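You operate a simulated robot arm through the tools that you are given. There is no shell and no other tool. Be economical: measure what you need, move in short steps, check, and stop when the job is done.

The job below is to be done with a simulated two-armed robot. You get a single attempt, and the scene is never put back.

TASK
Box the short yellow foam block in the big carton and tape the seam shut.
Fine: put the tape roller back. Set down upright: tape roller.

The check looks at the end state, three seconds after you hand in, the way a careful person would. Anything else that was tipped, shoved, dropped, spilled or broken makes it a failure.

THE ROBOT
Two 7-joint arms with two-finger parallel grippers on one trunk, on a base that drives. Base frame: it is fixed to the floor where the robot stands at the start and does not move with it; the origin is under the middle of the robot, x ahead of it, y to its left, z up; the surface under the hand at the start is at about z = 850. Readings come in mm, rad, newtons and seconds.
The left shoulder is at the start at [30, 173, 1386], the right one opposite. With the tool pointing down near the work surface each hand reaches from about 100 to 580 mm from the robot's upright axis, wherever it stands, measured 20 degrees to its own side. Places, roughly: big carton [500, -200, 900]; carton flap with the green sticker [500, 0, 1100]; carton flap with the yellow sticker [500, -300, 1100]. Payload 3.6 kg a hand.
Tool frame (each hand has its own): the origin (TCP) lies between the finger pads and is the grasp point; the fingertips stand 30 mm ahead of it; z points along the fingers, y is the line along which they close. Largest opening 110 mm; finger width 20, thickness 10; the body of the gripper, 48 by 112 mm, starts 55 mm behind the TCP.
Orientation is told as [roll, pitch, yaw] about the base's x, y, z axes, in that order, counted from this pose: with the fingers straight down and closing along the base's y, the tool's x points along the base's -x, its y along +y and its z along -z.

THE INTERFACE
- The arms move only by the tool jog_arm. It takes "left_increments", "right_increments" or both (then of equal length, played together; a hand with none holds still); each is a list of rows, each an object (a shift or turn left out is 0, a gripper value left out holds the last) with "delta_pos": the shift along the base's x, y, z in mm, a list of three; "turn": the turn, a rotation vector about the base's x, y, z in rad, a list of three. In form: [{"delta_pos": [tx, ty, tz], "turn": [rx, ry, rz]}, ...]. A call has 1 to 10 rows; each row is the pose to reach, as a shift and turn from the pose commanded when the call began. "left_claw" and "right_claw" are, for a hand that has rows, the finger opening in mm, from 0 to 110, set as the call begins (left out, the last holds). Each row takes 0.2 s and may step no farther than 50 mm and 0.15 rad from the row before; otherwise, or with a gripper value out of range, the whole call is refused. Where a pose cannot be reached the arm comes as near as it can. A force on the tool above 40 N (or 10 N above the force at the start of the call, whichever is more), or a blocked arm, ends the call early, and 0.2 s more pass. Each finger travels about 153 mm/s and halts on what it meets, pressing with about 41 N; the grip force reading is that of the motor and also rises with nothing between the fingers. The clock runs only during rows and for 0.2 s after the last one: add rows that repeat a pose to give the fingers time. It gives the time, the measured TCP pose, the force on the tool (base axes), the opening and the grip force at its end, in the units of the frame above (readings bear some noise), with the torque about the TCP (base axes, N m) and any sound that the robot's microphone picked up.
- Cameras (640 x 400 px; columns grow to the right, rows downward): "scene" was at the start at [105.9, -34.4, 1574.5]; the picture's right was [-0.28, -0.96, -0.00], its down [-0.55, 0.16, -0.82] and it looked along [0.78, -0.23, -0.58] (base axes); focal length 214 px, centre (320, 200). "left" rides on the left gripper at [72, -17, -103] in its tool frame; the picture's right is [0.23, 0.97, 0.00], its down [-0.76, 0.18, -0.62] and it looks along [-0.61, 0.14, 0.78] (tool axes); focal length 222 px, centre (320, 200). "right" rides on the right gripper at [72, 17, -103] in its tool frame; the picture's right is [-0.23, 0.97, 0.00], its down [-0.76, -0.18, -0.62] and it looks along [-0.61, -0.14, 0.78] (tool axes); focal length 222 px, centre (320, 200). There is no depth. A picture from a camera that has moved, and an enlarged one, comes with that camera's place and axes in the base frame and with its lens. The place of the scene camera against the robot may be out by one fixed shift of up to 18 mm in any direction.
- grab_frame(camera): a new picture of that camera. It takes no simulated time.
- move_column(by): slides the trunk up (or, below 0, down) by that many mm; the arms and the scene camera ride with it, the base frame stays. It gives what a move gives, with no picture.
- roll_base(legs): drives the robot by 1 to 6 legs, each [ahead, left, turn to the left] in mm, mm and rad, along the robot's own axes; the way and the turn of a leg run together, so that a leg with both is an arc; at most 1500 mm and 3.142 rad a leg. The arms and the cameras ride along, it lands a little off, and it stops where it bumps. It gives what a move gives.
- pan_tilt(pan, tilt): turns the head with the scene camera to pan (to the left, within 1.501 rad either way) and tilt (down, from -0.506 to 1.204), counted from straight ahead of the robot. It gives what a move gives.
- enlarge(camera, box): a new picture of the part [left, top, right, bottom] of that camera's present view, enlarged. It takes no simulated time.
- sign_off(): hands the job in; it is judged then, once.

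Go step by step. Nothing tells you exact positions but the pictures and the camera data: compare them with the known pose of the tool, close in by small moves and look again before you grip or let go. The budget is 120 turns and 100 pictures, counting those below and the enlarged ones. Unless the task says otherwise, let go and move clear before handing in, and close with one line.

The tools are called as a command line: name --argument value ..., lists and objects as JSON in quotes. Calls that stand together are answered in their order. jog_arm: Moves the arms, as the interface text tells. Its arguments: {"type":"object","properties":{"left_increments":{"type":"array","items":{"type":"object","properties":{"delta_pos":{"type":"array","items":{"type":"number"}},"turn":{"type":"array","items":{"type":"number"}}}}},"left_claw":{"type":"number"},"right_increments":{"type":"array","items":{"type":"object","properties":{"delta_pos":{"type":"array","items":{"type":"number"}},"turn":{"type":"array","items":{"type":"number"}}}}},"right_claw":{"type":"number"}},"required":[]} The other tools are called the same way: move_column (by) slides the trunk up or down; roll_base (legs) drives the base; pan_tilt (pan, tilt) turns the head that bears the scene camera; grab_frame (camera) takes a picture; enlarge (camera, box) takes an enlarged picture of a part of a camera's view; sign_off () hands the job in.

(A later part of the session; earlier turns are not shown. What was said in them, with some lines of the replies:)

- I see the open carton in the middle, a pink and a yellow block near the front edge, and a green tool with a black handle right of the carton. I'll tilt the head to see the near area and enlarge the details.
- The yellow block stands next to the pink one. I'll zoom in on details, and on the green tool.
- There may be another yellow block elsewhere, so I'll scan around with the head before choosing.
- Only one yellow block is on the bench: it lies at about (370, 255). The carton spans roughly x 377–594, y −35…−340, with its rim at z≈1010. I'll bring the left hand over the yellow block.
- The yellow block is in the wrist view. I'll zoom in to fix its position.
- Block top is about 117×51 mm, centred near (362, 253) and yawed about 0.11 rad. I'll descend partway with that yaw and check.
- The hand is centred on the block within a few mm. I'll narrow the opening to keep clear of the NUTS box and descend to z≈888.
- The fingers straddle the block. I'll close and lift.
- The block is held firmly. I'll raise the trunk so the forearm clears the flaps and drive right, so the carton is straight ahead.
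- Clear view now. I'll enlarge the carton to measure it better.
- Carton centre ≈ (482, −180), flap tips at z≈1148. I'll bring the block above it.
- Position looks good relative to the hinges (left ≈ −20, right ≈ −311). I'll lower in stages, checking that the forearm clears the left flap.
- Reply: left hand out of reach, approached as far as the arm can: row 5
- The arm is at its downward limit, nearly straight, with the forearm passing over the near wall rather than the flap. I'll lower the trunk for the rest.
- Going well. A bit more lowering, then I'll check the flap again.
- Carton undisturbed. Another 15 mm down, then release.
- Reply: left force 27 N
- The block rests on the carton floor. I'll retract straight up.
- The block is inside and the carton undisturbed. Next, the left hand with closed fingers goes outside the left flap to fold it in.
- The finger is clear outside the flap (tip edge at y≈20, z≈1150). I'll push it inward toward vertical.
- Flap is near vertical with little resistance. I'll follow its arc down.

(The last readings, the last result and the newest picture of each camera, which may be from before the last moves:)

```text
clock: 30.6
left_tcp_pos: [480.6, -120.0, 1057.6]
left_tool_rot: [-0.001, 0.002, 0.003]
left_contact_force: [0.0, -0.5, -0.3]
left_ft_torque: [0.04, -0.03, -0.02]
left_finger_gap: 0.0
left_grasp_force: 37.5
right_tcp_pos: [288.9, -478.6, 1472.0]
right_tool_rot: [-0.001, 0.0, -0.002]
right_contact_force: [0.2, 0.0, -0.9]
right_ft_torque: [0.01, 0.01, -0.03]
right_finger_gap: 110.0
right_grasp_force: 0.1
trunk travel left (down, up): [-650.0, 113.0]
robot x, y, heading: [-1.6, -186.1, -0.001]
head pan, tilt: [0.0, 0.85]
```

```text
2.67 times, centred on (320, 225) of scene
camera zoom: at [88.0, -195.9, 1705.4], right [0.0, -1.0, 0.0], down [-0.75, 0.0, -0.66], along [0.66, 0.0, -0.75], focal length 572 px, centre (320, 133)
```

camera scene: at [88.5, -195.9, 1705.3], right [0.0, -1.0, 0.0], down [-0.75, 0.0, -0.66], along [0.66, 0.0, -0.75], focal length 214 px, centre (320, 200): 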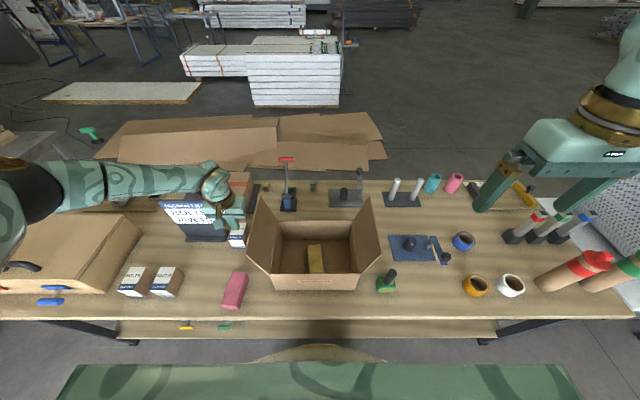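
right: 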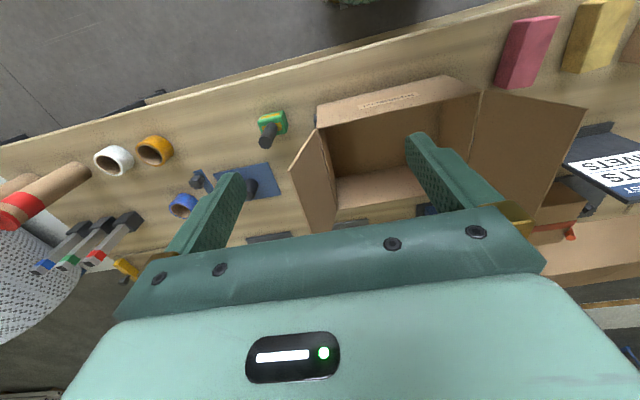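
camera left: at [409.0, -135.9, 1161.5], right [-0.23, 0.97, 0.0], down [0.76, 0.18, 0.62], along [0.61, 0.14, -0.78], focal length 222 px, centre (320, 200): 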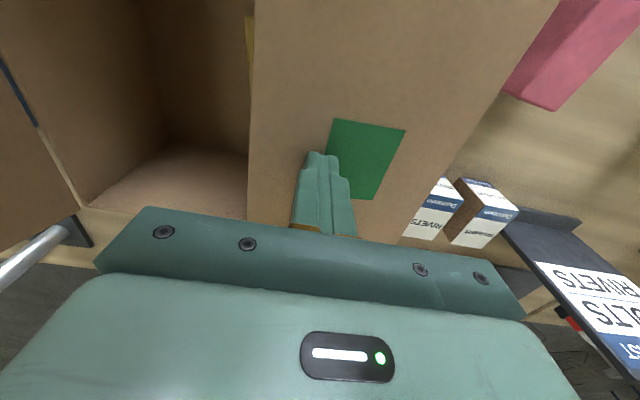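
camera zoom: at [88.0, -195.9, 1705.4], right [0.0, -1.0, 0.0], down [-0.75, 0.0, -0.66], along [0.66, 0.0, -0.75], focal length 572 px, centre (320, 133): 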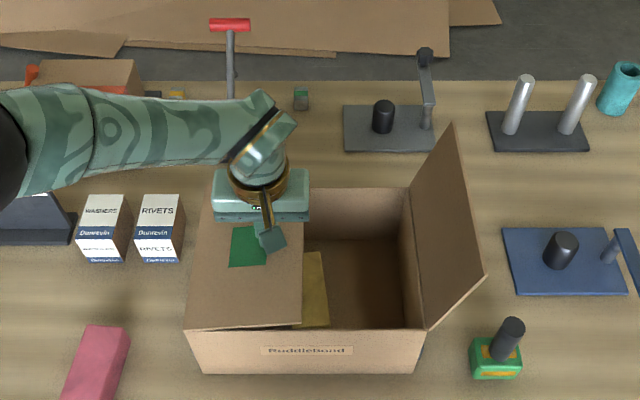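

Nearly closed. I'll press the last bit and then lift slightly to see if it springs back.

jog_arm --left_increments '[{"delta_pos": [0, -1, -8]}, {"delta_pos": [0, -1, -14]}, {"delta_pos": [0, -1, -18]}]'

enlarge --camera "scene" --box '[200, 150, 440, 300]'

jog_arm --left_increments '[{"delta_pos": [0, 0, 30]}, {"delta_pos": [0, 0, 60]}, {"delta_pos": [0, 0, 60]}]'

enlarge --camera "scene" --box '[200, 150, 440, 300]'

```text
clock: 31.4
left_tcp_pos: [480.1, -118.6, 1040.6]
left_tool_rot: [-0.002, 0.001, 0.001]
left_contact_force: [-0.3, 0.2, 6.2]
left_ft_torque: [0.03, 0.02, 0.04]
left_finger_gap: 0.0
left_grasp_force: 37.7
right_tcp_pos: [287.3, -478.6, 1472.4]
right_tool_rot: [0.0, 0.001, -0.002]
right_contact_force: [0.3, 0.4, -0.7]
right_ft_torque: [0.0, 0.02, 0.02]
right_finger_gap: 110.2
right_grasp_force: 0.2
trunk travel left (down, up): [-650.0, 113.0]
robot x, y, heading: [-2.9, -184.7, -0.0]
head pan, tilt: [0.0, 0.85]
```

```text
2.67 times, centred on (320, 225) of scene
camera zoom: at [87.0, -196.0, 1705.5], right [0.0, -1.0, 0.0], down [-0.75, 0.0, -0.66], along [0.66, 0.0, -0.75], focal length 572 px, centre (320, 133)
```

zoom: 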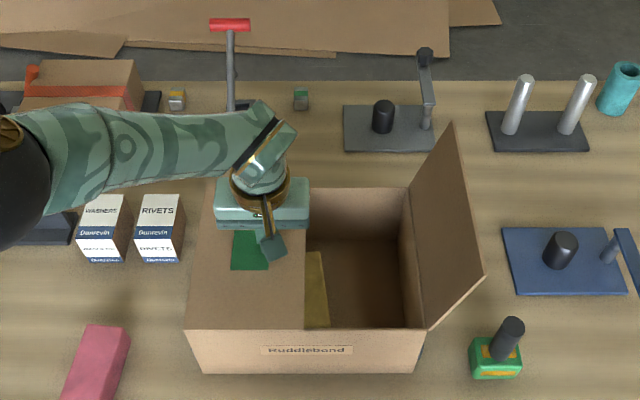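

```text
clock: 32.2
left_tcp_pos: [479.9, -119.6, 1099.5]
left_tool_rot: [0.0, 0.001, 0.0]
left_contact_force: [0.3, 0.2, -0.9]
left_ft_torque: [0.0, -0.03, -0.03]
left_finger_gap: 0.0
left_grasp_force: 37.2
right_tcp_pos: [287.9, -479.3, 1471.7]
right_tool_rot: [0.0, -0.002, -0.002]
right_contact_force: [-0.5, 0.0, 0.0]
right_ft_torque: [0.05, -0.02, -0.01]
right_finger_gap: 109.9
right_grasp_force: 0.1
trunk travel left (down, up): [-650.0, 113.0]
robot x, y, heading: [1.3, -187.4, -0.0]
head pan, tilt: [0.0, 0.85]
```

```text
2.67 times, centred on (320, 225) of scene
camera zoom: at [88.4, -196.2, 1705.3], right [0.0, -1.0, 0.0], down [-0.75, 0.0, -0.66], along [0.66, 0.0, -0.75], focal length 572 px, centre (320, 133)
```

zoom: 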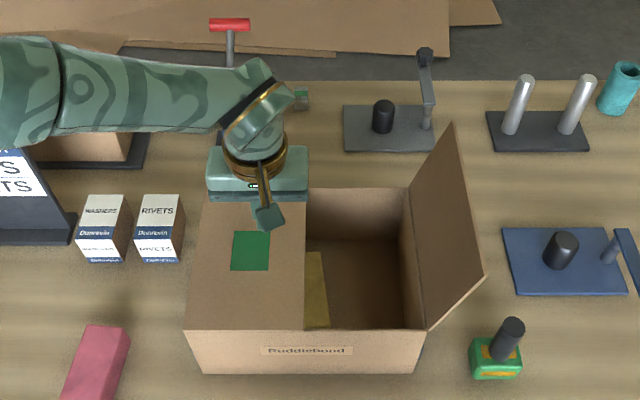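

The left flap stays shut. I'll back the left hand off and bring the right hand, fingers closed, outside the right flap.

jog_arm --left_increments '[{"delta_pos": [0, 0, 40]}, {"delta_pos": [0, 0, 85]}, {"delta_pos": [-10, 30, 110]}, {"delta_pos": [-25, 65, 130]}, {"delta_pos": [-40, 105, 140]}, {"delta_pos": [-55, 145, 150]}, {"delta_pos": [-70, 185, 150]}, {"delta_pos": [-85, 225, 150]}, {"delta_pos": [-100, 265, 150]}, {"delta_pos": [-110, 300, 150]}]' --right_increments '[{"delta_pos": [20, 0, -30]}, {"delta_pos": [40, 0, -60]}, {"delta_pos": [60, 5, -90]}, {"delta_pos": [80, 10, -120]}, {"delta_pos": [100, 17, -155]}, {"delta_pos": [120, 24, -190]}, {"delta_pos": [140, 32, -225]}, {"delta_pos": [160, 42, -260]}, {"delta_pos": [178, 52, -300]}, {"delta_pos": [194, 59, -333]}]' --right_claw 0

grab_frame --camera "right"

grab_frame --camera "scene"

```text
clock: 34.4
left_tcp_pos: [374.1, 182.9, 1249.8]
left_tool_rot: [-0.001, 0.001, 0.0]
left_contact_force: [-0.4, 0.7, 0.4]
left_ft_torque: [-0.01, -0.05, -0.01]
left_finger_gap: 0.0
left_grasp_force: 37.3
right_tcp_pos: [484.4, -420.4, 1137.4]
right_tool_rot: [-0.002, -0.001, -0.002]
right_contact_force: [-0.3, 0.0, 0.2]
right_ft_torque: [-0.02, 0.0, -0.01]
right_finger_gap: 0.0
right_grasp_force: 38.3
trunk travel left (down, up): [-650.0, 113.0]
robot x, y, heading: [0.2, -187.9, -0.004]
head pan, tilt: [0.0, 0.85]
```

```text
60 pictures are left
camera right: at [411.8, -403.0, 1240.3], right [0.23, 0.97, 0.0], down [0.76, -0.18, 0.62], along [0.61, -0.14, -0.78], focal length 222 px, centre (320, 200)
```

right: 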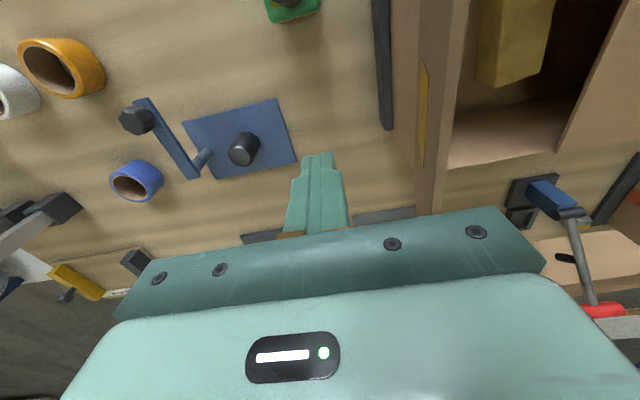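

```text
59 pictures are left
camera scene: at [87.9, -193.9, 1705.4], right [0.0, -1.0, 0.0], down [-0.75, 0.0, -0.66], along [0.66, 0.0, -0.75], focal length 214 px, centre (320, 200)
```

scene: 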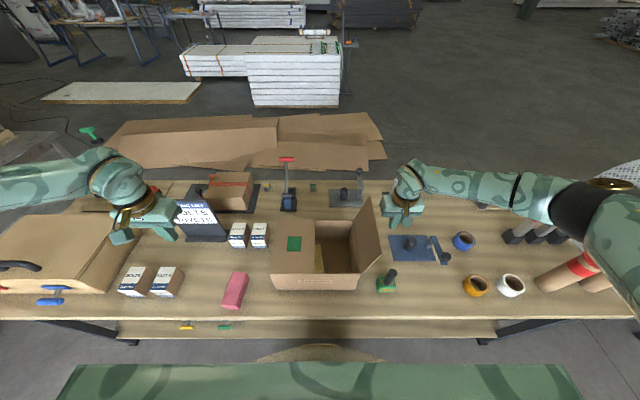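

Mirror situation on the right (tip y≈−361). I'll run the same push and arc.

jog_arm --right_increments '[{"delta_pos": [0, 35, 0]}, {"delta_pos": [0, 70, 0]}, {"delta_pos": [0, 103, 0]}, {"delta_pos": [0, 124, 5]}, {"delta_pos": [0, 151, -4]}, {"delta_pos": [0, 174, -21]}, {"delta_pos": [0, 191, -44]}, {"delta_pos": [0, 200, -65]}, {"delta_pos": [0, 204, -80]}, {"delta_pos": [0, 205, -90]}]'

enlarge --camera "scene" --box '[200, 150, 440, 300]'

```text
clock: 36.6
left_tcp_pos: [373.4, 181.9, 1249.1]
left_tool_rot: [-0.001, 0.001, 0.003]
left_contact_force: [-0.1, -0.2, -0.4]
left_ft_torque: [0.02, 0.01, -0.04]
left_finger_gap: 0.0
left_grasp_force: 37.7
right_tcp_pos: [482.8, -215.5, 1049.4]
right_tool_rot: [-0.001, 0.001, -0.001]
right_contact_force: [0.8, 0.1, 0.8]
right_ft_torque: [0.03, -0.02, -0.01]
right_finger_gap: 0.0
right_grasp_force: 37.9
trunk travel left (down, up): [-650.0, 113.0]
robot x, y, heading: [-1.1, -187.0, 0.002]
head pan, tilt: [0.0, 0.85]
```

```text
2.67 times, centred on (320, 225) of scene
camera zoom: at [88.0, -195.2, 1705.4], right [0.0, -1.0, 0.0], down [-0.75, 0.0, -0.66], along [0.66, 0.0, -0.75], focal length 572 px, centre (320, 133)
```

zoom: 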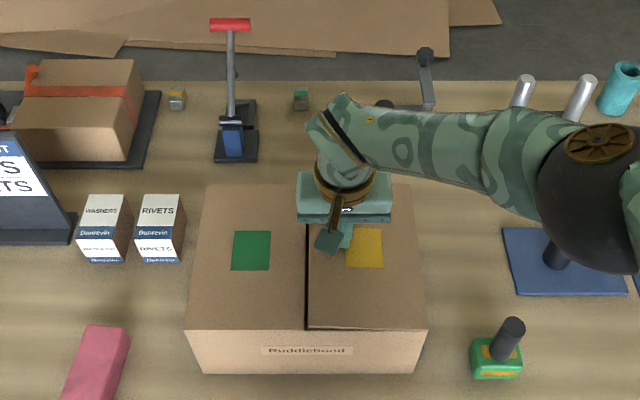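

jog_arm --right_increments '[{"delta_pos": [0, 0, -6]}, {"delta_pos": [0, 0, -10]}, {"delta_pos": [0, 0, -10]}, {"delta_pos": [0, 0, 30]}, {"delta_pos": [0, 0, 70]}, {"delta_pos": [0, 0, 110]}, {"delta_pos": [0, 0, 150]}]'

enlarge --camera "scene" --box '[200, 150, 440, 300]'

grab_frame --camera "right"

```text
clock: 38.2
left_tcp_pos: [372.8, 181.8, 1249.2]
left_tool_rot: [-0.001, 0.0, 0.001]
left_contact_force: [0.7, -0.1, 0.6]
left_ft_torque: [0.03, 0.0, 0.0]
left_finger_gap: 0.0
left_grasp_force: 37.9
right_tcp_pos: [482.5, -213.5, 1199.3]
right_tool_rot: [0.0, 0.002, -0.001]
right_contact_force: [0.4, 0.9, 0.0]
right_ft_torque: [0.02, -0.01, 0.01]
right_finger_gap: 0.0
right_grasp_force: 38.0
trunk travel left (down, up): [-650.0, 113.0]
robot x, y, heading: [1.7, -184.6, -0.001]
head pan, tilt: [0.0, 0.85]
```

```text
2.67 times, centred on (320, 225) of scene
camera zoom: at [87.7, -195.8, 1705.4], right [0.0, -1.0, 0.0], down [-0.75, 0.0, -0.66], along [0.66, 0.0, -0.75], focal length 572 px, centre (320, 133)
```

zoom: 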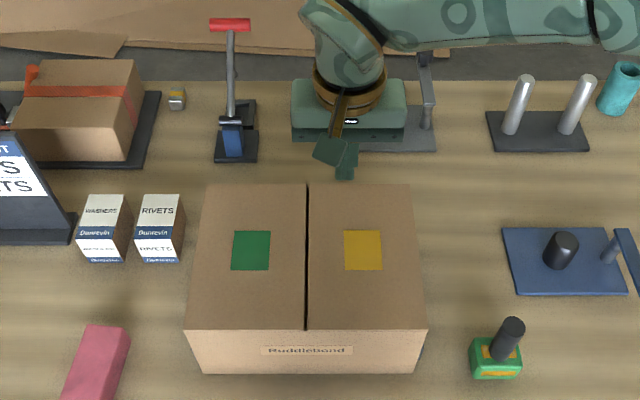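

```text
56 pictures are left
camera right: at [409.9, -197.7, 1302.5], right [0.23, 0.97, 0.0], down [0.76, -0.18, 0.62], along [0.61, -0.14, -0.78], focal length 222 px, centre (320, 200)
```

right: 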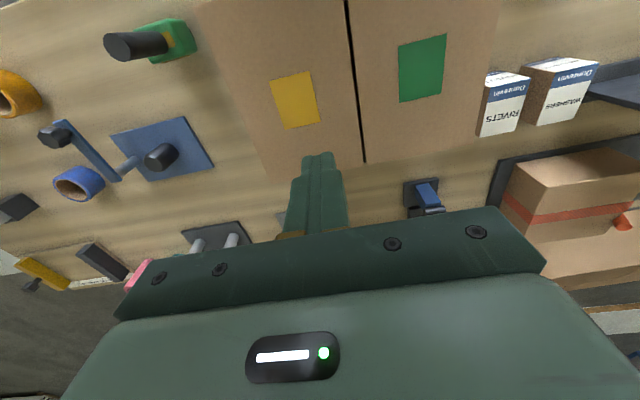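

Both flaps are shut and stay; the seam lies at y≈−168 from x≈372 to 586. Next the right hand goes over the green tape roller to study it.

jog_arm --right_increments '[{"delta_pos": [-19, -42, 0]}, {"delta_pos": [-38, -84, 0]}, {"delta_pos": [-57, -126, 0]}, {"delta_pos": [-76, -168, 0]}, {"delta_pos": [-96, -210, 0]}]' --right_claw 110

grab_frame --camera "right"

enlarge --camera "right" --box '[240, 10, 400, 110]'

enlarge --camera "scene" --box '[350, 240, 430, 300]'

```text
clock: 39.4
left_tcp_pos: [372.8, 180.2, 1249.9]
left_tool_rot: [0.0, -0.002, 0.0]
left_contact_force: [-0.3, -0.9, 0.1]
left_ft_torque: [-0.04, 0.02, -0.02]
left_finger_gap: 0.3
left_grasp_force: 37.7
right_tcp_pos: [385.5, -426.7, 1201.2]
right_tool_rot: [0.002, 0.0, 0.0]
right_contact_force: [0.5, -1.0, -0.4]
right_ft_torque: [0.05, 0.01, 0.03]
right_finger_gap: 109.8
right_grasp_force: 0.0
trunk travel left (down, up): [-650.0, 113.0]
robot x, y, heading: [0.8, -185.7, 0.004]
head pan, tilt: [0.0, 0.85]
```

```text
55 pictures are left
camera right: at [313.6, -410.0, 1304.5], right [0.23, 0.97, 0.0], down [0.76, -0.18, 0.62], along [0.61, -0.14, -0.78], focal length 222 px, centre (320, 200)
```

right: 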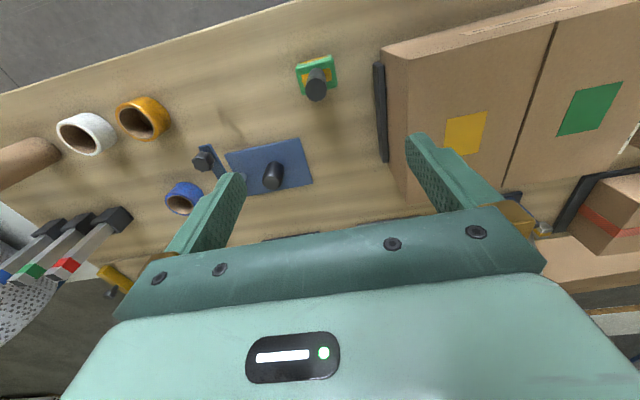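

```text
4.00 times, centred on (320, 60) of right
camera zoom: at [313.6, -410.0, 1304.5], right [0.23, 0.97, 0.0], down [0.76, -0.18, 0.62], along [0.61, -0.14, -0.78], focal length 888 px, centre (320, 760)
```

zoom: 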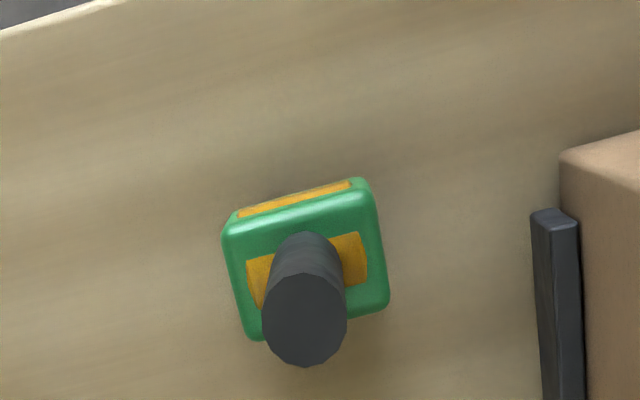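

```text
6.67 times, centred on (390, 270) of scene
camera zoom: at [86.5, -197.8, 1705.5], right [0.0, -1.0, 0.0], down [-0.75, 0.0, -0.66], along [0.66, 0.0, -0.75], focal length 1430 px, centre (-147, -267)
```

zoom: 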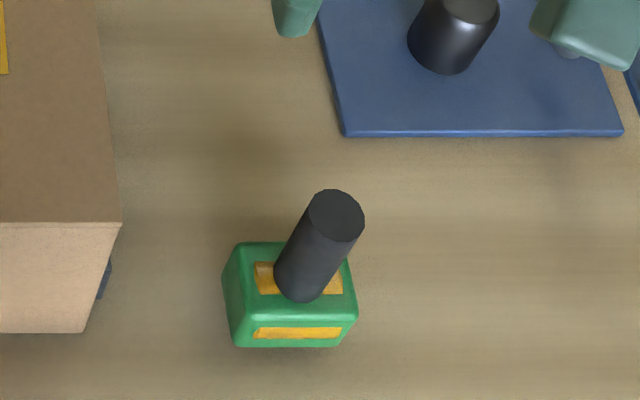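

The green block with the black handle seems the tape roller. I'll check the other tools on the right once before committing.

enlarge --camera "scene" --box '[380, 150, 620, 300]'

enlarge --camera "right" --box '[0, 80, 250, 320]'

```text
2.67 times, centred on (500, 225) of scene
camera zoom: at [86.5, -197.8, 1705.5], right [0.0, -1.0, 0.0], down [-0.75, 0.0, -0.66], along [0.66, 0.0, -0.75], focal length 572 px, centre (-160, 133)
```

zoom: 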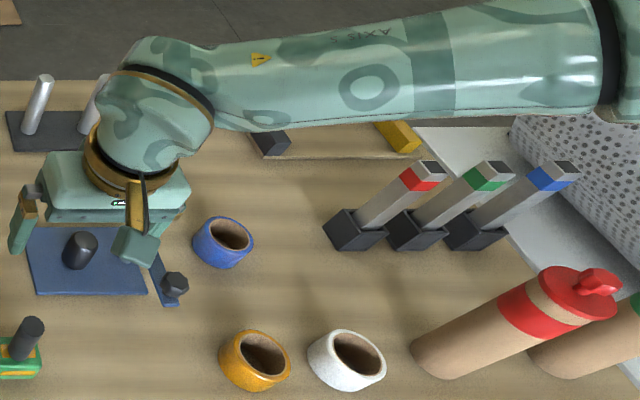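

```text
1.67 times, centred on (125, 200) of right
camera zoom: at [313.6, -410.0, 1304.5], right [0.23, 0.97, 0.0], down [0.76, -0.18, 0.62], along [0.61, -0.14, -0.78], focal length 370 px, centre (645, 200)
```

zoom: 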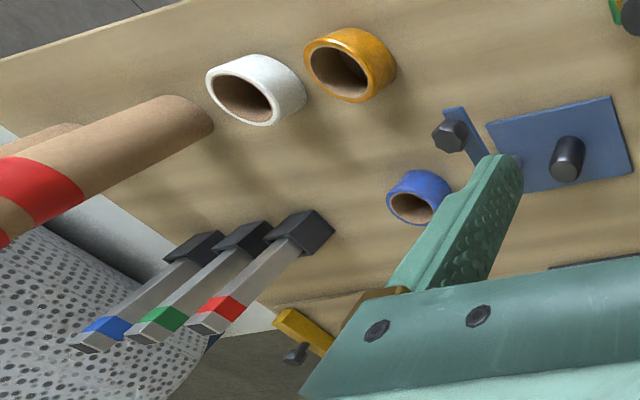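

The green tool is at about (380, −430), with its handle ⌀≈27 mm reaching z≈990. I'll descend halfway and recheck alignment.

jog_arm --right_increments '[{"delta_pos": [-5, -3, -40]}, {"delta_pos": [-5, -3, -85]}, {"delta_pos": [-5, -3, -130]}, {"delta_pos": [-5, -3, -160]}]' --right_claw 84

grab_frame --camera "right"

```text
clock: 40.4
left_tcp_pos: [373.0, 180.7, 1248.6]
left_tool_rot: [-0.004, 0.002, 0.002]
left_contact_force: [0.2, -0.6, 0.3]
left_ft_torque: [-0.01, -0.01, 0.01]
left_finger_gap: 0.0
left_grasp_force: 37.7
right_tcp_pos: [384.4, -429.8, 1040.1]
right_tool_rot: [-0.001, 0.0, -0.003]
right_contact_force: [-0.1, -1.5, -0.3]
right_ft_torque: [0.04, 0.03, 0.02]
right_finger_gap: 84.0
right_grasp_force: 0.0
trunk travel left (down, up): [-650.0, 113.0]
robot x, y, heading: [0.0, -187.1, -0.003]
head pan, tilt: [0.0, 0.85]
```

```text
50 pictures are left
camera right: at [310.5, -412.9, 1142.7], right [0.23, 0.97, 0.0], down [0.76, -0.18, 0.62], along [0.61, -0.14, -0.78], focal length 222 px, centre (320, 200)
```

right: 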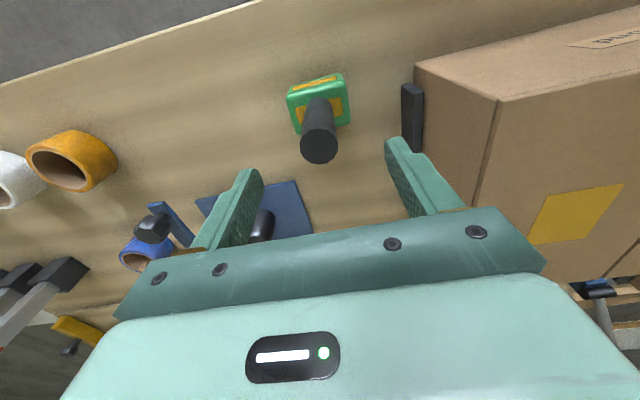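

The handle axis is at (379, −429), top z≈995. I'll descend to z≈958 with the handle between the fingers.

jog_arm --right_increments '[{"delta_pos": [-3, 0, -30]}, {"delta_pos": [-3, 0, -60]}, {"delta_pos": [-3, 0, -82]}]'

grab_frame --camera "right"

```text
clock: 41.2
left_tcp_pos: [373.3, 181.8, 1248.6]
left_tool_rot: [-0.002, 0.002, 0.0]
left_contact_force: [0.4, 1.3, -1.2]
left_ft_torque: [0.01, -0.01, 0.0]
left_finger_gap: 0.0
left_grasp_force: 37.5
right_tcp_pos: [379.1, -426.7, 957.2]
right_tool_rot: [0.001, 0.0, -0.001]
right_contact_force: [-0.6, 0.4, 1.0]
right_ft_torque: [0.0, -0.01, -0.01]
right_finger_gap: 84.3
right_grasp_force: 0.1
trunk travel left (down, up): [-650.0, 113.0]
robot x, y, heading: [-1.3, -183.7, 0.001]
head pan, tilt: [0.0, 0.85]
```

```text
49 pictures are left
camera right: at [306.1, -410.6, 1060.4], right [0.23, 0.97, 0.0], down [0.76, -0.18, 0.62], along [0.61, -0.14, -0.78], focal length 222 px, centre (320, 200)
```

right: 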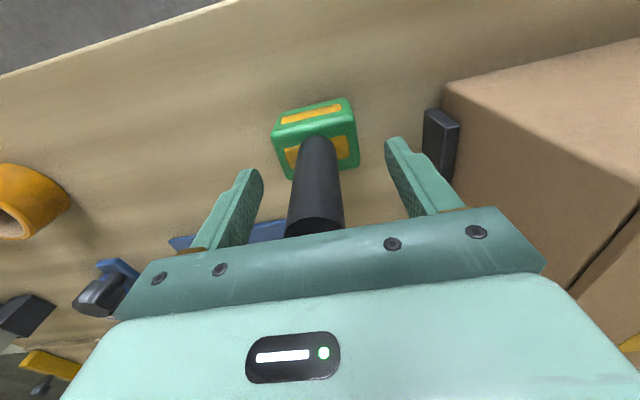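

Centred. I'll close on the handle and lift a little.

jog_arm --right_increments '[{"delta_pos": [0, 0, 0]}, {"delta_pos": [0, 0, 0]}, {"delta_pos": [0, 0, 0]}, {"delta_pos": [0, 0, 0]}]' --right_claw 10

jog_arm --right_increments '[{"delta_pos": [0, 0, 30]}, {"delta_pos": [0, 0, 75]}, {"delta_pos": [0, 0, 120]}, {"delta_pos": [0, 0, 165]}, {"delta_pos": [0, 0, 210]}, {"delta_pos": [0, 0, 250]}]'

grab_frame --camera "right"

grab_frame --camera "scene"

```text
clock: 42.2
left_tcp_pos: [372.7, 181.4, 1249.3]
left_tool_rot: [-0.002, 0.0, 0.001]
left_contact_force: [0.5, 0.2, -0.2]
left_ft_torque: [0.04, -0.01, 0.01]
left_finger_gap: 0.0
left_grasp_force: 37.4
right_tcp_pos: [378.1, -428.1, 956.8]
right_tool_rot: [-0.001, 0.001, -0.002]
right_contact_force: [0.0, -0.5, -0.2]
right_ft_torque: [0.0, -0.03, -0.03]
right_finger_gap: 27.5
right_grasp_force: 41.2
trunk travel left (down, up): [-650.0, 113.0]
robot x, y, heading: [-2.1, -185.2, 0.0]
head pan, tilt: [0.0, 0.85]
```

```text
clock: 43.6
left_tcp_pos: [372.4, 182.2, 1250.2]
left_tool_rot: [-0.003, 0.003, 0.002]
left_contact_force: [0.7, 0.0, -0.2]
left_ft_torque: [0.02, -0.01, -0.02]
left_finger_gap: 0.0
left_grasp_force: 37.5
right_tcp_pos: [378.3, -429.2, 1206.5]
right_tool_rot: [0.002, 0.001, -0.002]
right_contact_force: [0.0, 1.6, -3.3]
right_ft_torque: [-0.01, 0.03, -0.04]
right_finger_gap: 27.2
right_grasp_force: 41.5
trunk travel left (down, up): [-650.0, 113.0]
robot x, y, heading: [1.0, -181.1, 0.001]
head pan, tilt: [0.0, 0.85]
```

```text
48 pictures are left
camera right: at [305.7, -412.7, 1310.3], right [0.23, 0.97, 0.0], down [0.76, -0.18, 0.62], along [0.61, -0.14, -0.78], focal length 222 px, centre (320, 200)
```

right: 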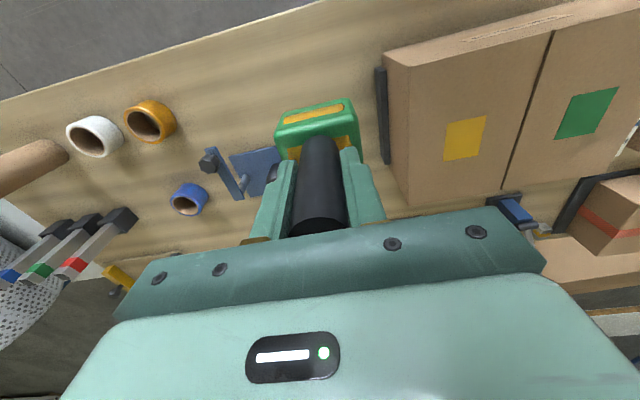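

```text
47 pictures are left
camera scene: at [87.7, -195.6, 1705.4], right [0.0, -1.0, 0.0], down [-0.75, 0.0, -0.66], along [0.66, 0.0, -0.75], focal length 214 px, centre (320, 200)
```

scene: 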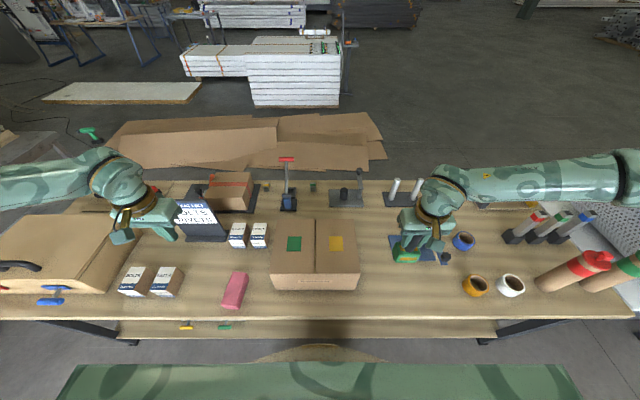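

The roller is held, its bottom 107 mm below the TCP. The far end of the seam is at the limit of reach, so I'll check how much room there is to drive forward.

pan_tilt --pan 0.0 --tilt 1.2

grab_frame --camera "scene"

```text
clock: 44.4
left_tcp_pos: [373.5, 182.2, 1248.9]
left_tool_rot: [0.0, 0.002, 0.0]
left_contact_force: [0.0, -0.2, -0.3]
left_ft_torque: [-0.03, -0.02, 0.01]
left_finger_gap: 0.1
left_grasp_force: 37.6
right_tcp_pos: [379.8, -429.2, 1206.1]
right_tool_rot: [0.0, 0.003, -0.002]
right_contact_force: [0.5, -0.1, -5.0]
right_ft_torque: [0.01, -0.02, 0.0]
right_finger_gap: 27.9
right_grasp_force: 40.6
trunk travel left (down, up): [-650.0, 113.0]
robot x, y, heading: [0.4, -186.8, -0.0]
head pan, tilt: [0.0, 1.201]
```

```text
46 pictures are left
camera scene: at [66.3, -195.9, 1681.7], right [0.0, -1.0, 0.0], down [-0.93, 0.0, -0.36], along [0.36, 0.0, -0.93], focal length 214 px, centre (320, 200)
```

scene: 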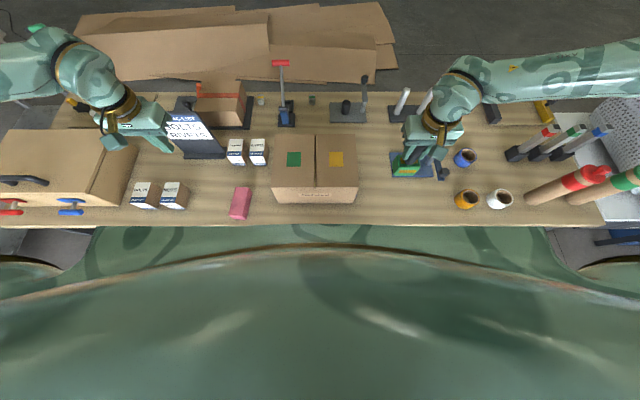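

I'll use the left wrist camera to look down into the gap between chassis and table.

jog_arm --left_increments '[{"delta_pos": [-40, -20, 0]}, {"delta_pos": [-80, -40, 0]}, {"delta_pos": [-120, -60, 0]}, {"delta_pos": [-140, -80, 0]}]'

grab_frame --camera "left"

```text
clock: 45.4
left_tcp_pos: [239.8, 100.4, 1247.9]
left_tool_rot: [-0.002, 0.001, 0.003]
left_contact_force: [0.6, -0.2, 0.6]
left_ft_torque: [0.01, 0.01, -0.01]
left_finger_gap: 0.0
left_grasp_force: 38.0
left hand out of reach, approached as far as the arm can: row 4
right_tcp_pos: [378.3, -429.0, 1205.6]
right_tool_rot: [0.0, 0.002, -0.001]
right_contact_force: [0.1, -0.7, -4.1]
right_ft_torque: [0.01, -0.02, -0.01]
right_finger_gap: 27.6
right_grasp_force: 41.0
trunk travel left (down, up): [-650.0, 113.0]
robot x, y, heading: [2.8, -189.0, -0.002]
head pan, tilt: [0.0, 1.201]
```

```text
45 pictures are left
camera left: at [167.6, 83.3, 1352.8], right [-0.23, 0.97, 0.0], down [0.76, 0.18, 0.62], along [0.61, 0.14, -0.78], focal length 222 px, centre (320, 200)
```

left: 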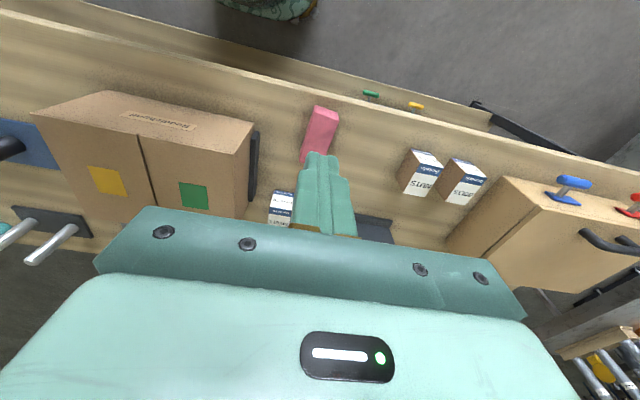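

Chassis front is at x≈170 and the table edge at ≈280, so 60 mm forward is safe. I'll drive forward 60 and left 150 to bring the whole seam within the right hand's reach.

roll_base --legs '[[60, 150, 0]]'

pan_tilt --pan -0.2 --tilt 0.95

grab_frame --camera "scene"

```text
clock: 46.9
left_tcp_pos: [298.9, 247.8, 1250.0]
left_tool_rot: [0.001, 0.004, -0.002]
left_contact_force: [0.0, -0.7, 0.4]
left_ft_torque: [-0.01, -0.01, 0.02]
left_finger_gap: 0.1
left_grasp_force: 37.1
right_tcp_pos: [439.1, -282.2, 1206.1]
right_tool_rot: [0.002, -0.001, -0.006]
right_contact_force: [-1.1, 0.5, -4.2]
right_ft_torque: [-0.01, 0.0, 0.01]
right_finger_gap: 27.7
right_grasp_force: 40.8
trunk travel left (down, up): [-650.0, 113.0]
robot x, y, heading: [58.1, -33.3, -0.006]
head pan, tilt: [0.0, 1.201]
```

```text
clock: 47.6
left_tcp_pos: [300.2, 252.7, 1247.7]
left_tool_rot: [-0.001, 0.004, -0.003]
left_contact_force: [0.2, 0.6, -0.3]
left_ft_torque: [-0.01, 0.03, -0.01]
left_finger_gap: 0.0
left_grasp_force: 37.9
right_tcp_pos: [439.0, -280.0, 1205.0]
right_tool_rot: [0.0, 0.002, -0.006]
right_contact_force: [-0.1, 0.1, -4.4]
right_ft_torque: [-0.01, 0.01, 0.0]
right_finger_gap: 27.8
right_grasp_force: 41.0
trunk travel left (down, up): [-650.0, 113.0]
robot x, y, heading: [62.7, -36.6, -0.006]
head pan, tilt: [-0.201, 0.949]
```

```text
44 pictures are left
camera scene: at [141.9, -59.3, 1697.8], right [-0.2, -0.98, 0.0], down [-0.8, 0.17, -0.58], along [0.57, -0.12, -0.81], focal length 214 px, centre (320, 200)
```

scene: 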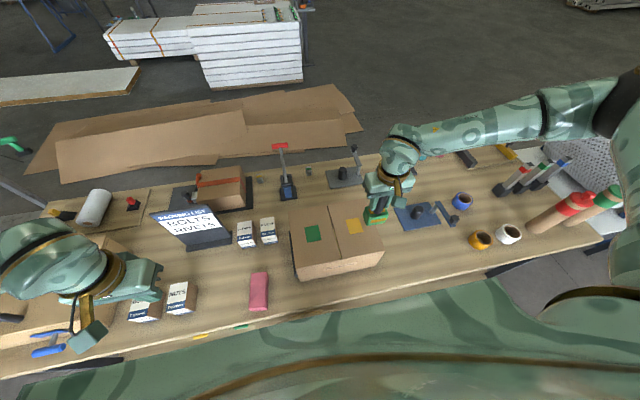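

I'll bring the roller above the near end of the seam.

jog_arm --right_increments '[{"delta_pos": [-20, 38, 0]}, {"delta_pos": [-42, 75, -10]}, {"delta_pos": [-65, 112, -30]}, {"delta_pos": [-65, 112, -55]}]'

grab_frame --camera "right"

enlarge --camera "scene" --box '[260, 150, 420, 290]'

```text
clock: 48.6
left_tcp_pos: [300.2, 250.2, 1249.3]
left_tool_rot: [-0.002, 0.003, -0.003]
left_contact_force: [0.1, 0.6, 0.4]
left_ft_torque: [0.02, -0.02, 0.0]
left_finger_gap: 0.0
left_grasp_force: 38.3
right_tcp_pos: [374.2, -170.6, 1151.9]
right_tool_rot: [-0.001, 0.0, -0.008]
right_contact_force: [0.5, -0.4, -4.0]
right_ft_torque: [-0.02, 0.0, 0.02]
right_finger_gap: 27.7
right_grasp_force: 40.9
trunk travel left (down, up): [-650.0, 113.0]
robot x, y, heading: [59.2, -38.8, -0.004]
head pan, tilt: [-0.201, 0.949]
```

```text
43 pictures are left
camera right: at [300.5, -152.7, 1255.5], right [0.23, 0.97, 0.0], down [0.76, -0.18, 0.62], along [0.61, -0.15, -0.78], focal length 222 px, centre (320, 200)
```

right: 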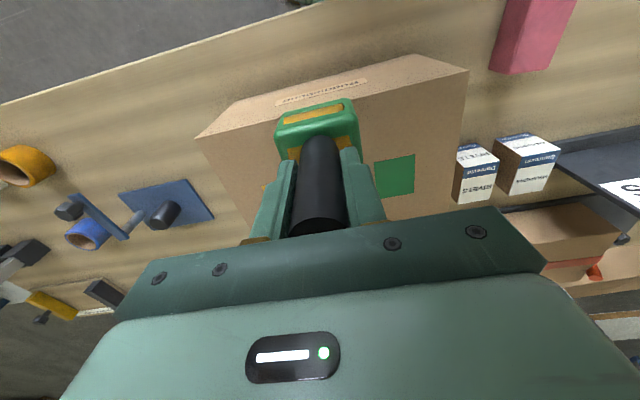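

```text
2.86 times, centred on (340, 220) of scene
camera zoom: at [141.8, -61.0, 1697.8], right [-0.2, -0.98, 0.0], down [-0.8, 0.17, -0.58], along [0.57, -0.12, -0.81], focal length 613 px, centre (263, 143)
```

zoom: 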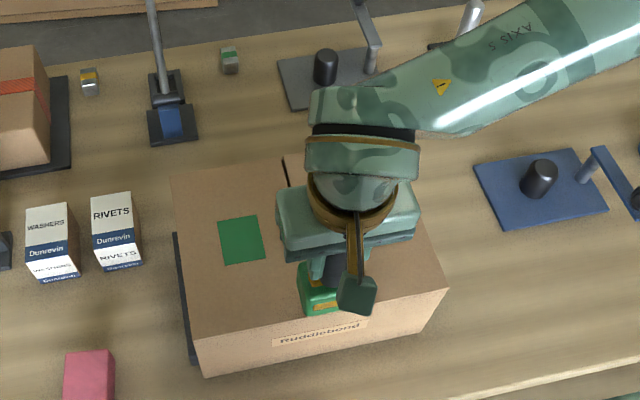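

The roller is over the near end of the seam. I'll lower it until it touches.

jog_arm --right_increments '[{"delta_pos": [-2, 1, -15]}, {"delta_pos": [-2, 1, -27]}, {"delta_pos": [-2, 1, -33]}, {"delta_pos": [-2, 1, -36]}]'

```text
clock: 49.6
left_tcp_pos: [298.5, 250.9, 1249.1]
left_tool_rot: [-0.001, 0.002, -0.001]
left_contact_force: [-0.4, -0.7, 0.0]
left_ft_torque: [-0.02, -0.01, -0.03]
left_finger_gap: 0.0
left_grasp_force: 38.3
right_tcp_pos: [372.0, -167.8, 1115.9]
right_tool_rot: [0.002, -0.003, -0.004]
right_contact_force: [1.7, -3.3, 11.6]
right_ft_torque: [-0.35, -0.08, -0.01]
right_finger_gap: 27.5
right_grasp_force: 41.0
trunk travel left (down, up): [-650.0, 113.0]
robot x, y, heading: [54.8, -33.9, -0.005]
head pan, tilt: [-0.201, 0.949]
```

In contact with about 15 N. I'll roll along the seam, first half.

jog_arm --right_increments '[{"delta_pos": [11, 0, 0]}, {"delta_pos": [22, 0, 0]}, {"delta_pos": [33, 0, 0]}, {"delta_pos": [44, 0, 0]}, {"delta_pos": [55, 0, 0]}, {"delta_pos": [66, 0, 0]}, {"delta_pos": [77, 0, 0]}, {"delta_pos": [88, 0, 0]}, {"delta_pos": [99, 0, 0]}, {"delta_pos": [110, 0, 0]}]'

grab_frame --camera "right"

enlarge --camera "scene" --box '[260, 150, 420, 290]'

```text
clock: 51.8
left_tcp_pos: [296.7, 251.1, 1249.3]
left_tool_rot: [-0.001, 0.001, 0.0]
left_contact_force: [-0.2, -0.2, 0.2]
left_ft_torque: [0.0, 0.0, -0.03]
left_finger_gap: 0.0
left_grasp_force: 37.7
right_tcp_pos: [479.8, -167.4, 1116.3]
right_tool_rot: [0.001, -0.001, -0.005]
right_contact_force: [-5.2, 0.5, 10.4]
right_ft_torque: [0.07, 0.4, -0.03]
right_finger_gap: 27.7
right_grasp_force: 41.3
trunk travel left (down, up): [-650.0, 113.0]
robot x, y, heading: [60.9, -38.2, -0.006]
head pan, tilt: [-0.201, 0.949]
```

```text
41 pictures are left
camera right: at [406.3, -151.1, 1219.6], right [0.23, 0.97, 0.0], down [0.76, -0.18, 0.62], along [0.61, -0.15, -0.78], focal length 222 px, centre (320, 200)
```

right: 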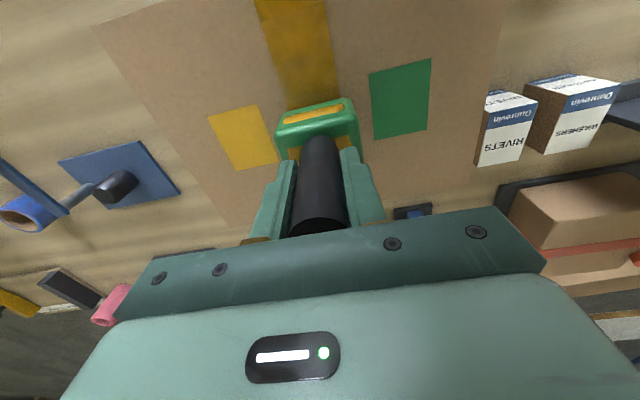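

```text
2.86 times, centred on (340, 220) of scene
camera zoom: at [139.2, -59.8, 1698.0], right [-0.2, -0.98, 0.0], down [-0.8, 0.17, -0.58], along [0.57, -0.12, -0.81], focal length 613 px, centre (263, 143)
```

zoom: 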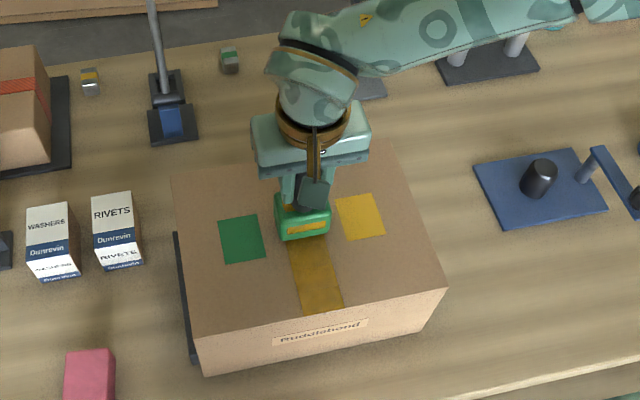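

Tape is being laid along the seam. Continuing to the far end.

jog_arm --right_increments '[{"delta_pos": [11, 0, 0]}, {"delta_pos": [22, 0, 0]}, {"delta_pos": [33, 0, 0]}, {"delta_pos": [44, 0, 0]}, {"delta_pos": [55, 0, 0]}, {"delta_pos": [66, 0, 0]}, {"delta_pos": [77, 0, 0]}, {"delta_pos": [88, 0, 0]}, {"delta_pos": [98, 0, 0]}, {"delta_pos": [107, 0, 0]}]'

grab_frame --camera "right"

enlarge --camera "scene" --box '[260, 150, 420, 290]'

```text
clock: 54.0
left_tcp_pos: [298.2, 251.2, 1250.5]
left_tool_rot: [-0.003, 0.001, -0.002]
left_contact_force: [-0.2, 0.3, -0.2]
left_ft_torque: [0.02, 0.01, 0.0]
left_finger_gap: 0.1
left_grasp_force: 37.6
right_tcp_pos: [587.7, -167.3, 1117.2]
right_tool_rot: [-0.001, 0.001, -0.006]
right_contact_force: [-5.2, 0.6, 12.1]
right_ft_torque: [0.01, 0.62, -0.05]
right_finger_gap: 27.5
right_grasp_force: 40.8
trunk travel left (down, up): [-650.0, 113.0]
robot x, y, heading: [63.1, -38.3, -0.007]
head pan, tilt: [-0.201, 0.949]
```

```text
39 pictures are left
camera right: at [514.0, -150.2, 1219.6], right [0.23, 0.97, 0.0], down [0.76, -0.18, 0.62], along [0.61, -0.15, -0.78], focal length 222 px, centre (320, 200)
```

right: 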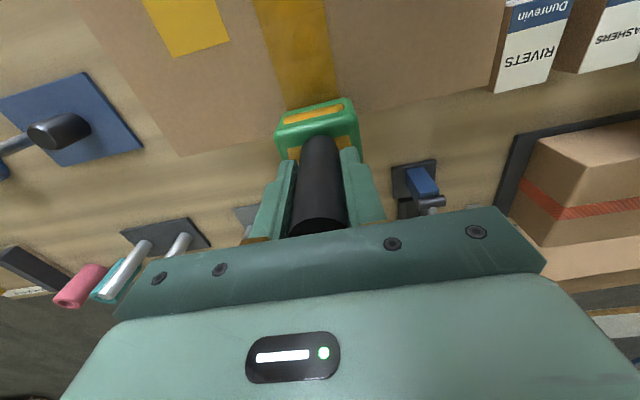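

```text
2.86 times, centred on (340, 220) of scene
camera zoom: at [138.4, -59.7, 1698.1], right [-0.2, -0.98, 0.0], down [-0.8, 0.17, -0.58], along [0.57, -0.12, -0.81], focal length 613 px, centre (263, 143)
```

zoom: 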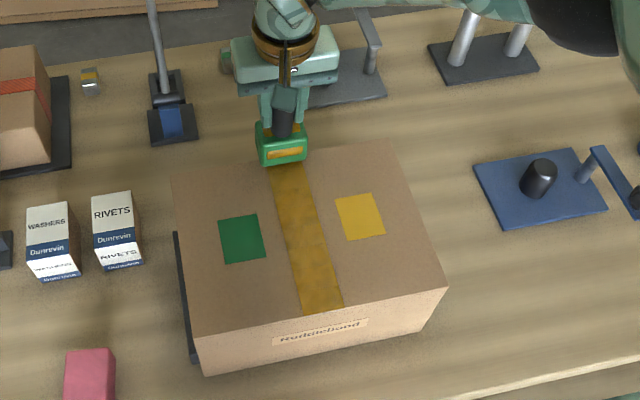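

Tape spans the whole seam. I'll lift off and look.

jog_arm --right_increments '[{"delta_pos": [0, 0, 30]}, {"delta_pos": [0, 0, 60]}, {"delta_pos": [0, 0, 90]}, {"delta_pos": [-30, -35, 90]}, {"delta_pos": [-60, -70, 90]}, {"delta_pos": [-90, -105, 90]}, {"delta_pos": [-120, -145, 90]}, {"delta_pos": [-150, -185, 90]}, {"delta_pos": [-180, -222, 90]}, {"delta_pos": [-209, -262, 90]}]'

enlarge --camera "scene" --box '[260, 150, 420, 290]'

grab_frame --camera "right"

```text
clock: 56.2
left_tcp_pos: [297.4, 248.4, 1249.6]
left_tool_rot: [0.0, 0.001, -0.001]
left_contact_force: [-0.5, -0.4, 0.4]
left_ft_torque: [0.02, -0.04, -0.01]
left_finger_gap: 0.3
left_grasp_force: 38.0
right_tcp_pos: [379.1, -432.4, 1204.3]
right_tool_rot: [0.003, -0.001, -0.003]
right_contact_force: [-0.4, 0.1, -5.0]
right_ft_torque: [0.0, -0.02, 0.0]
right_finger_gap: 27.8
right_grasp_force: 41.2
trunk travel left (down, up): [-650.0, 113.0]
robot x, y, heading: [61.2, -34.7, -0.003]
head pan, tilt: [-0.201, 0.949]
```

```text
2.86 times, centred on (340, 220) of scene
camera zoom: at [138.7, -63.0, 1698.0], right [-0.2, -0.98, 0.0], down [-0.8, 0.17, -0.58], along [0.57, -0.12, -0.81], focal length 613 px, centre (263, 143)
```

zoom: 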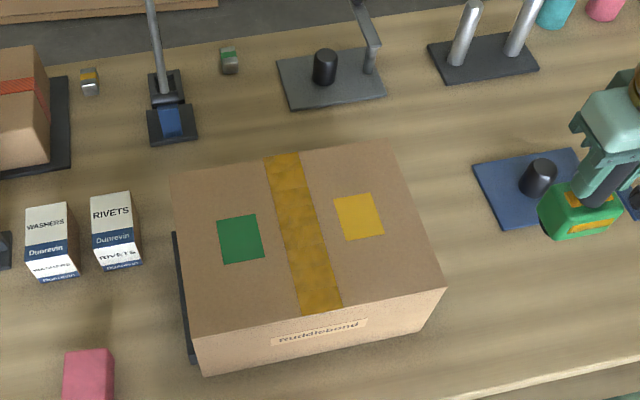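

```text
36 pictures are left
camera right: at [305.6, -415.3, 1307.4], right [0.23, 0.97, 0.0], down [0.76, -0.18, 0.62], along [0.61, -0.14, -0.78], focal length 222 px, centre (320, 200)
```

right: 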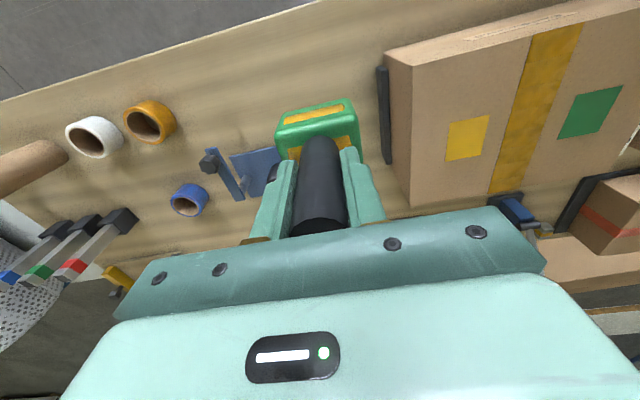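

Seam fully taped. I'll set the roller back at (379, −429).

jog_arm --right_increments '[{"delta_pos": [0, 2, -45]}, {"delta_pos": [0, 2, -90]}, {"delta_pos": [0, 2, -135]}, {"delta_pos": [0, 2, -180]}, {"delta_pos": [0, 2, -215]}, {"delta_pos": [0, 2, -235]}, {"delta_pos": [0, 2, -243]}, {"delta_pos": [0, 2, -247]}]'

```text
clock: 58.0
left_tcp_pos: [299.5, 251.0, 1248.1]
left_tool_rot: [-0.002, 0.002, -0.002]
left_contact_force: [-0.1, 0.1, -0.8]
left_ft_torque: [-0.04, 0.02, -0.01]
left_finger_gap: 0.3
left_grasp_force: 38.4
right_tcp_pos: [379.5, -427.4, 957.5]
right_tool_rot: [-0.003, -0.001, -0.005]
right_contact_force: [-0.3, -2.7, 2.2]
right_ft_torque: [0.03, -0.13, -0.04]
right_finger_gap: 27.7
right_grasp_force: 40.8
trunk travel left (down, up): [-650.0, 113.0]
robot x, y, heading: [59.1, -39.8, -0.004]
head pan, tilt: [-0.201, 0.949]
```

It touches the table lightly. I'll open a little first, then widen and retreat upward.

jog_arm --right_increments '[{"delta_pos": [0, 0, 0]}, {"delta_pos": [0, 0, 0]}, {"delta_pos": [0, 0, 0]}]' --right_claw 70

grab_frame --camera "right"

```text
clock: 58.8
left_tcp_pos: [299.6, 250.1, 1248.7]
left_tool_rot: [-0.002, 0.003, -0.001]
left_contact_force: [-0.3, -0.6, -0.4]
left_ft_torque: [-0.01, 0.0, -0.02]
left_finger_gap: 0.1
left_grasp_force: 37.6
right_tcp_pos: [379.6, -428.0, 957.0]
right_tool_rot: [0.0, 0.002, -0.007]
right_contact_force: [0.0, 0.2, 0.2]
right_ft_torque: [0.02, 0.02, -0.01]
right_finger_gap: 70.0
right_grasp_force: 0.1
trunk travel left (down, up): [-650.0, 113.0]
robot x, y, heading: [60.3, -36.4, -0.001]
head pan, tilt: [-0.201, 0.949]
```

```text
35 pictures are left
camera right: at [306.7, -410.6, 1060.3], right [0.23, 0.97, 0.0], down [0.76, -0.18, 0.62], along [0.61, -0.14, -0.78], focal length 222 px, centre (320, 200)
```

right: 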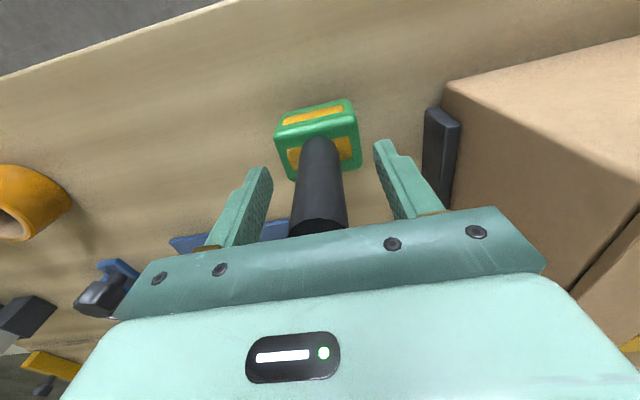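

The roller stands upright and free. I'll rise clear and take a final look.

jog_arm --right_increments '[{"delta_pos": [0, 0, 40]}, {"delta_pos": [0, 0, 85]}, {"delta_pos": [0, 0, 130]}, {"delta_pos": [0, 0, 175]}, {"delta_pos": [0, 0, 220]}, {"delta_pos": [0, 0, 265]}, {"delta_pos": [-30, -30, 290]}, {"delta_pos": [-50, -60, 300]}]'

grab_frame --camera "scene"

enlarge --camera "scene" --box '[260, 150, 480, 290]'

```text
clock: 60.6
left_tcp_pos: [299.6, 251.5, 1247.7]
left_tool_rot: [-0.001, 0.003, -0.002]
left_contact_force: [-0.1, -0.1, 0.3]
left_ft_torque: [0.03, -0.02, 0.0]
left_finger_gap: 0.3
left_grasp_force: 37.2
right_tcp_pos: [330.4, -487.0, 1260.0]
right_tool_rot: [0.0, -0.003, -0.003]
right_contact_force: [-0.7, 0.6, -0.8]
right_ft_torque: [0.01, 0.0, 0.01]
right_finger_gap: 70.1
right_grasp_force: 0.0
trunk travel left (down, up): [-650.0, 113.0]
robot x, y, heading: [58.6, -39.0, -0.006]
head pan, tilt: [-0.201, 0.949]
```

```text
34 pictures are left
camera scene: at [139.9, -60.1, 1697.8], right [-0.2, -0.98, 0.0], down [-0.8, 0.17, -0.58], along [0.57, -0.12, -0.81], focal length 214 px, centre (320, 200)
```

scene: 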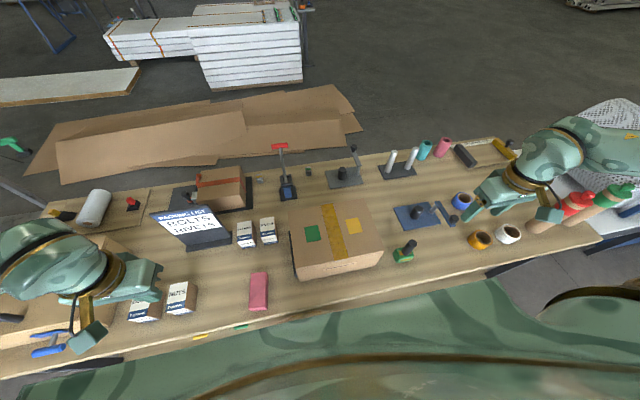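

```text
2.86 times, centred on (370, 220) of scene
camera zoom: at [139.9, -60.1, 1697.8], right [-0.2, -0.98, 0.0], down [-0.8, 0.17, -0.58], along [0.57, -0.12, -0.81], focal length 613 px, centre (177, 143)
```

zoom: 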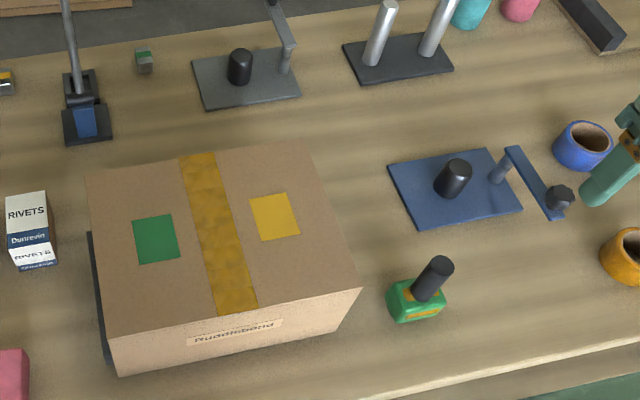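

The carton is shut and taped along the whole seam, the roller is upright in its old place, and nothing else looks disturbed. I'm handing in.

sign_off

```text
The job is handed in.
```

The yellow foam block is in the big carton, the seam is taped shut from end to end, and the tape roller is standing upright where it was.
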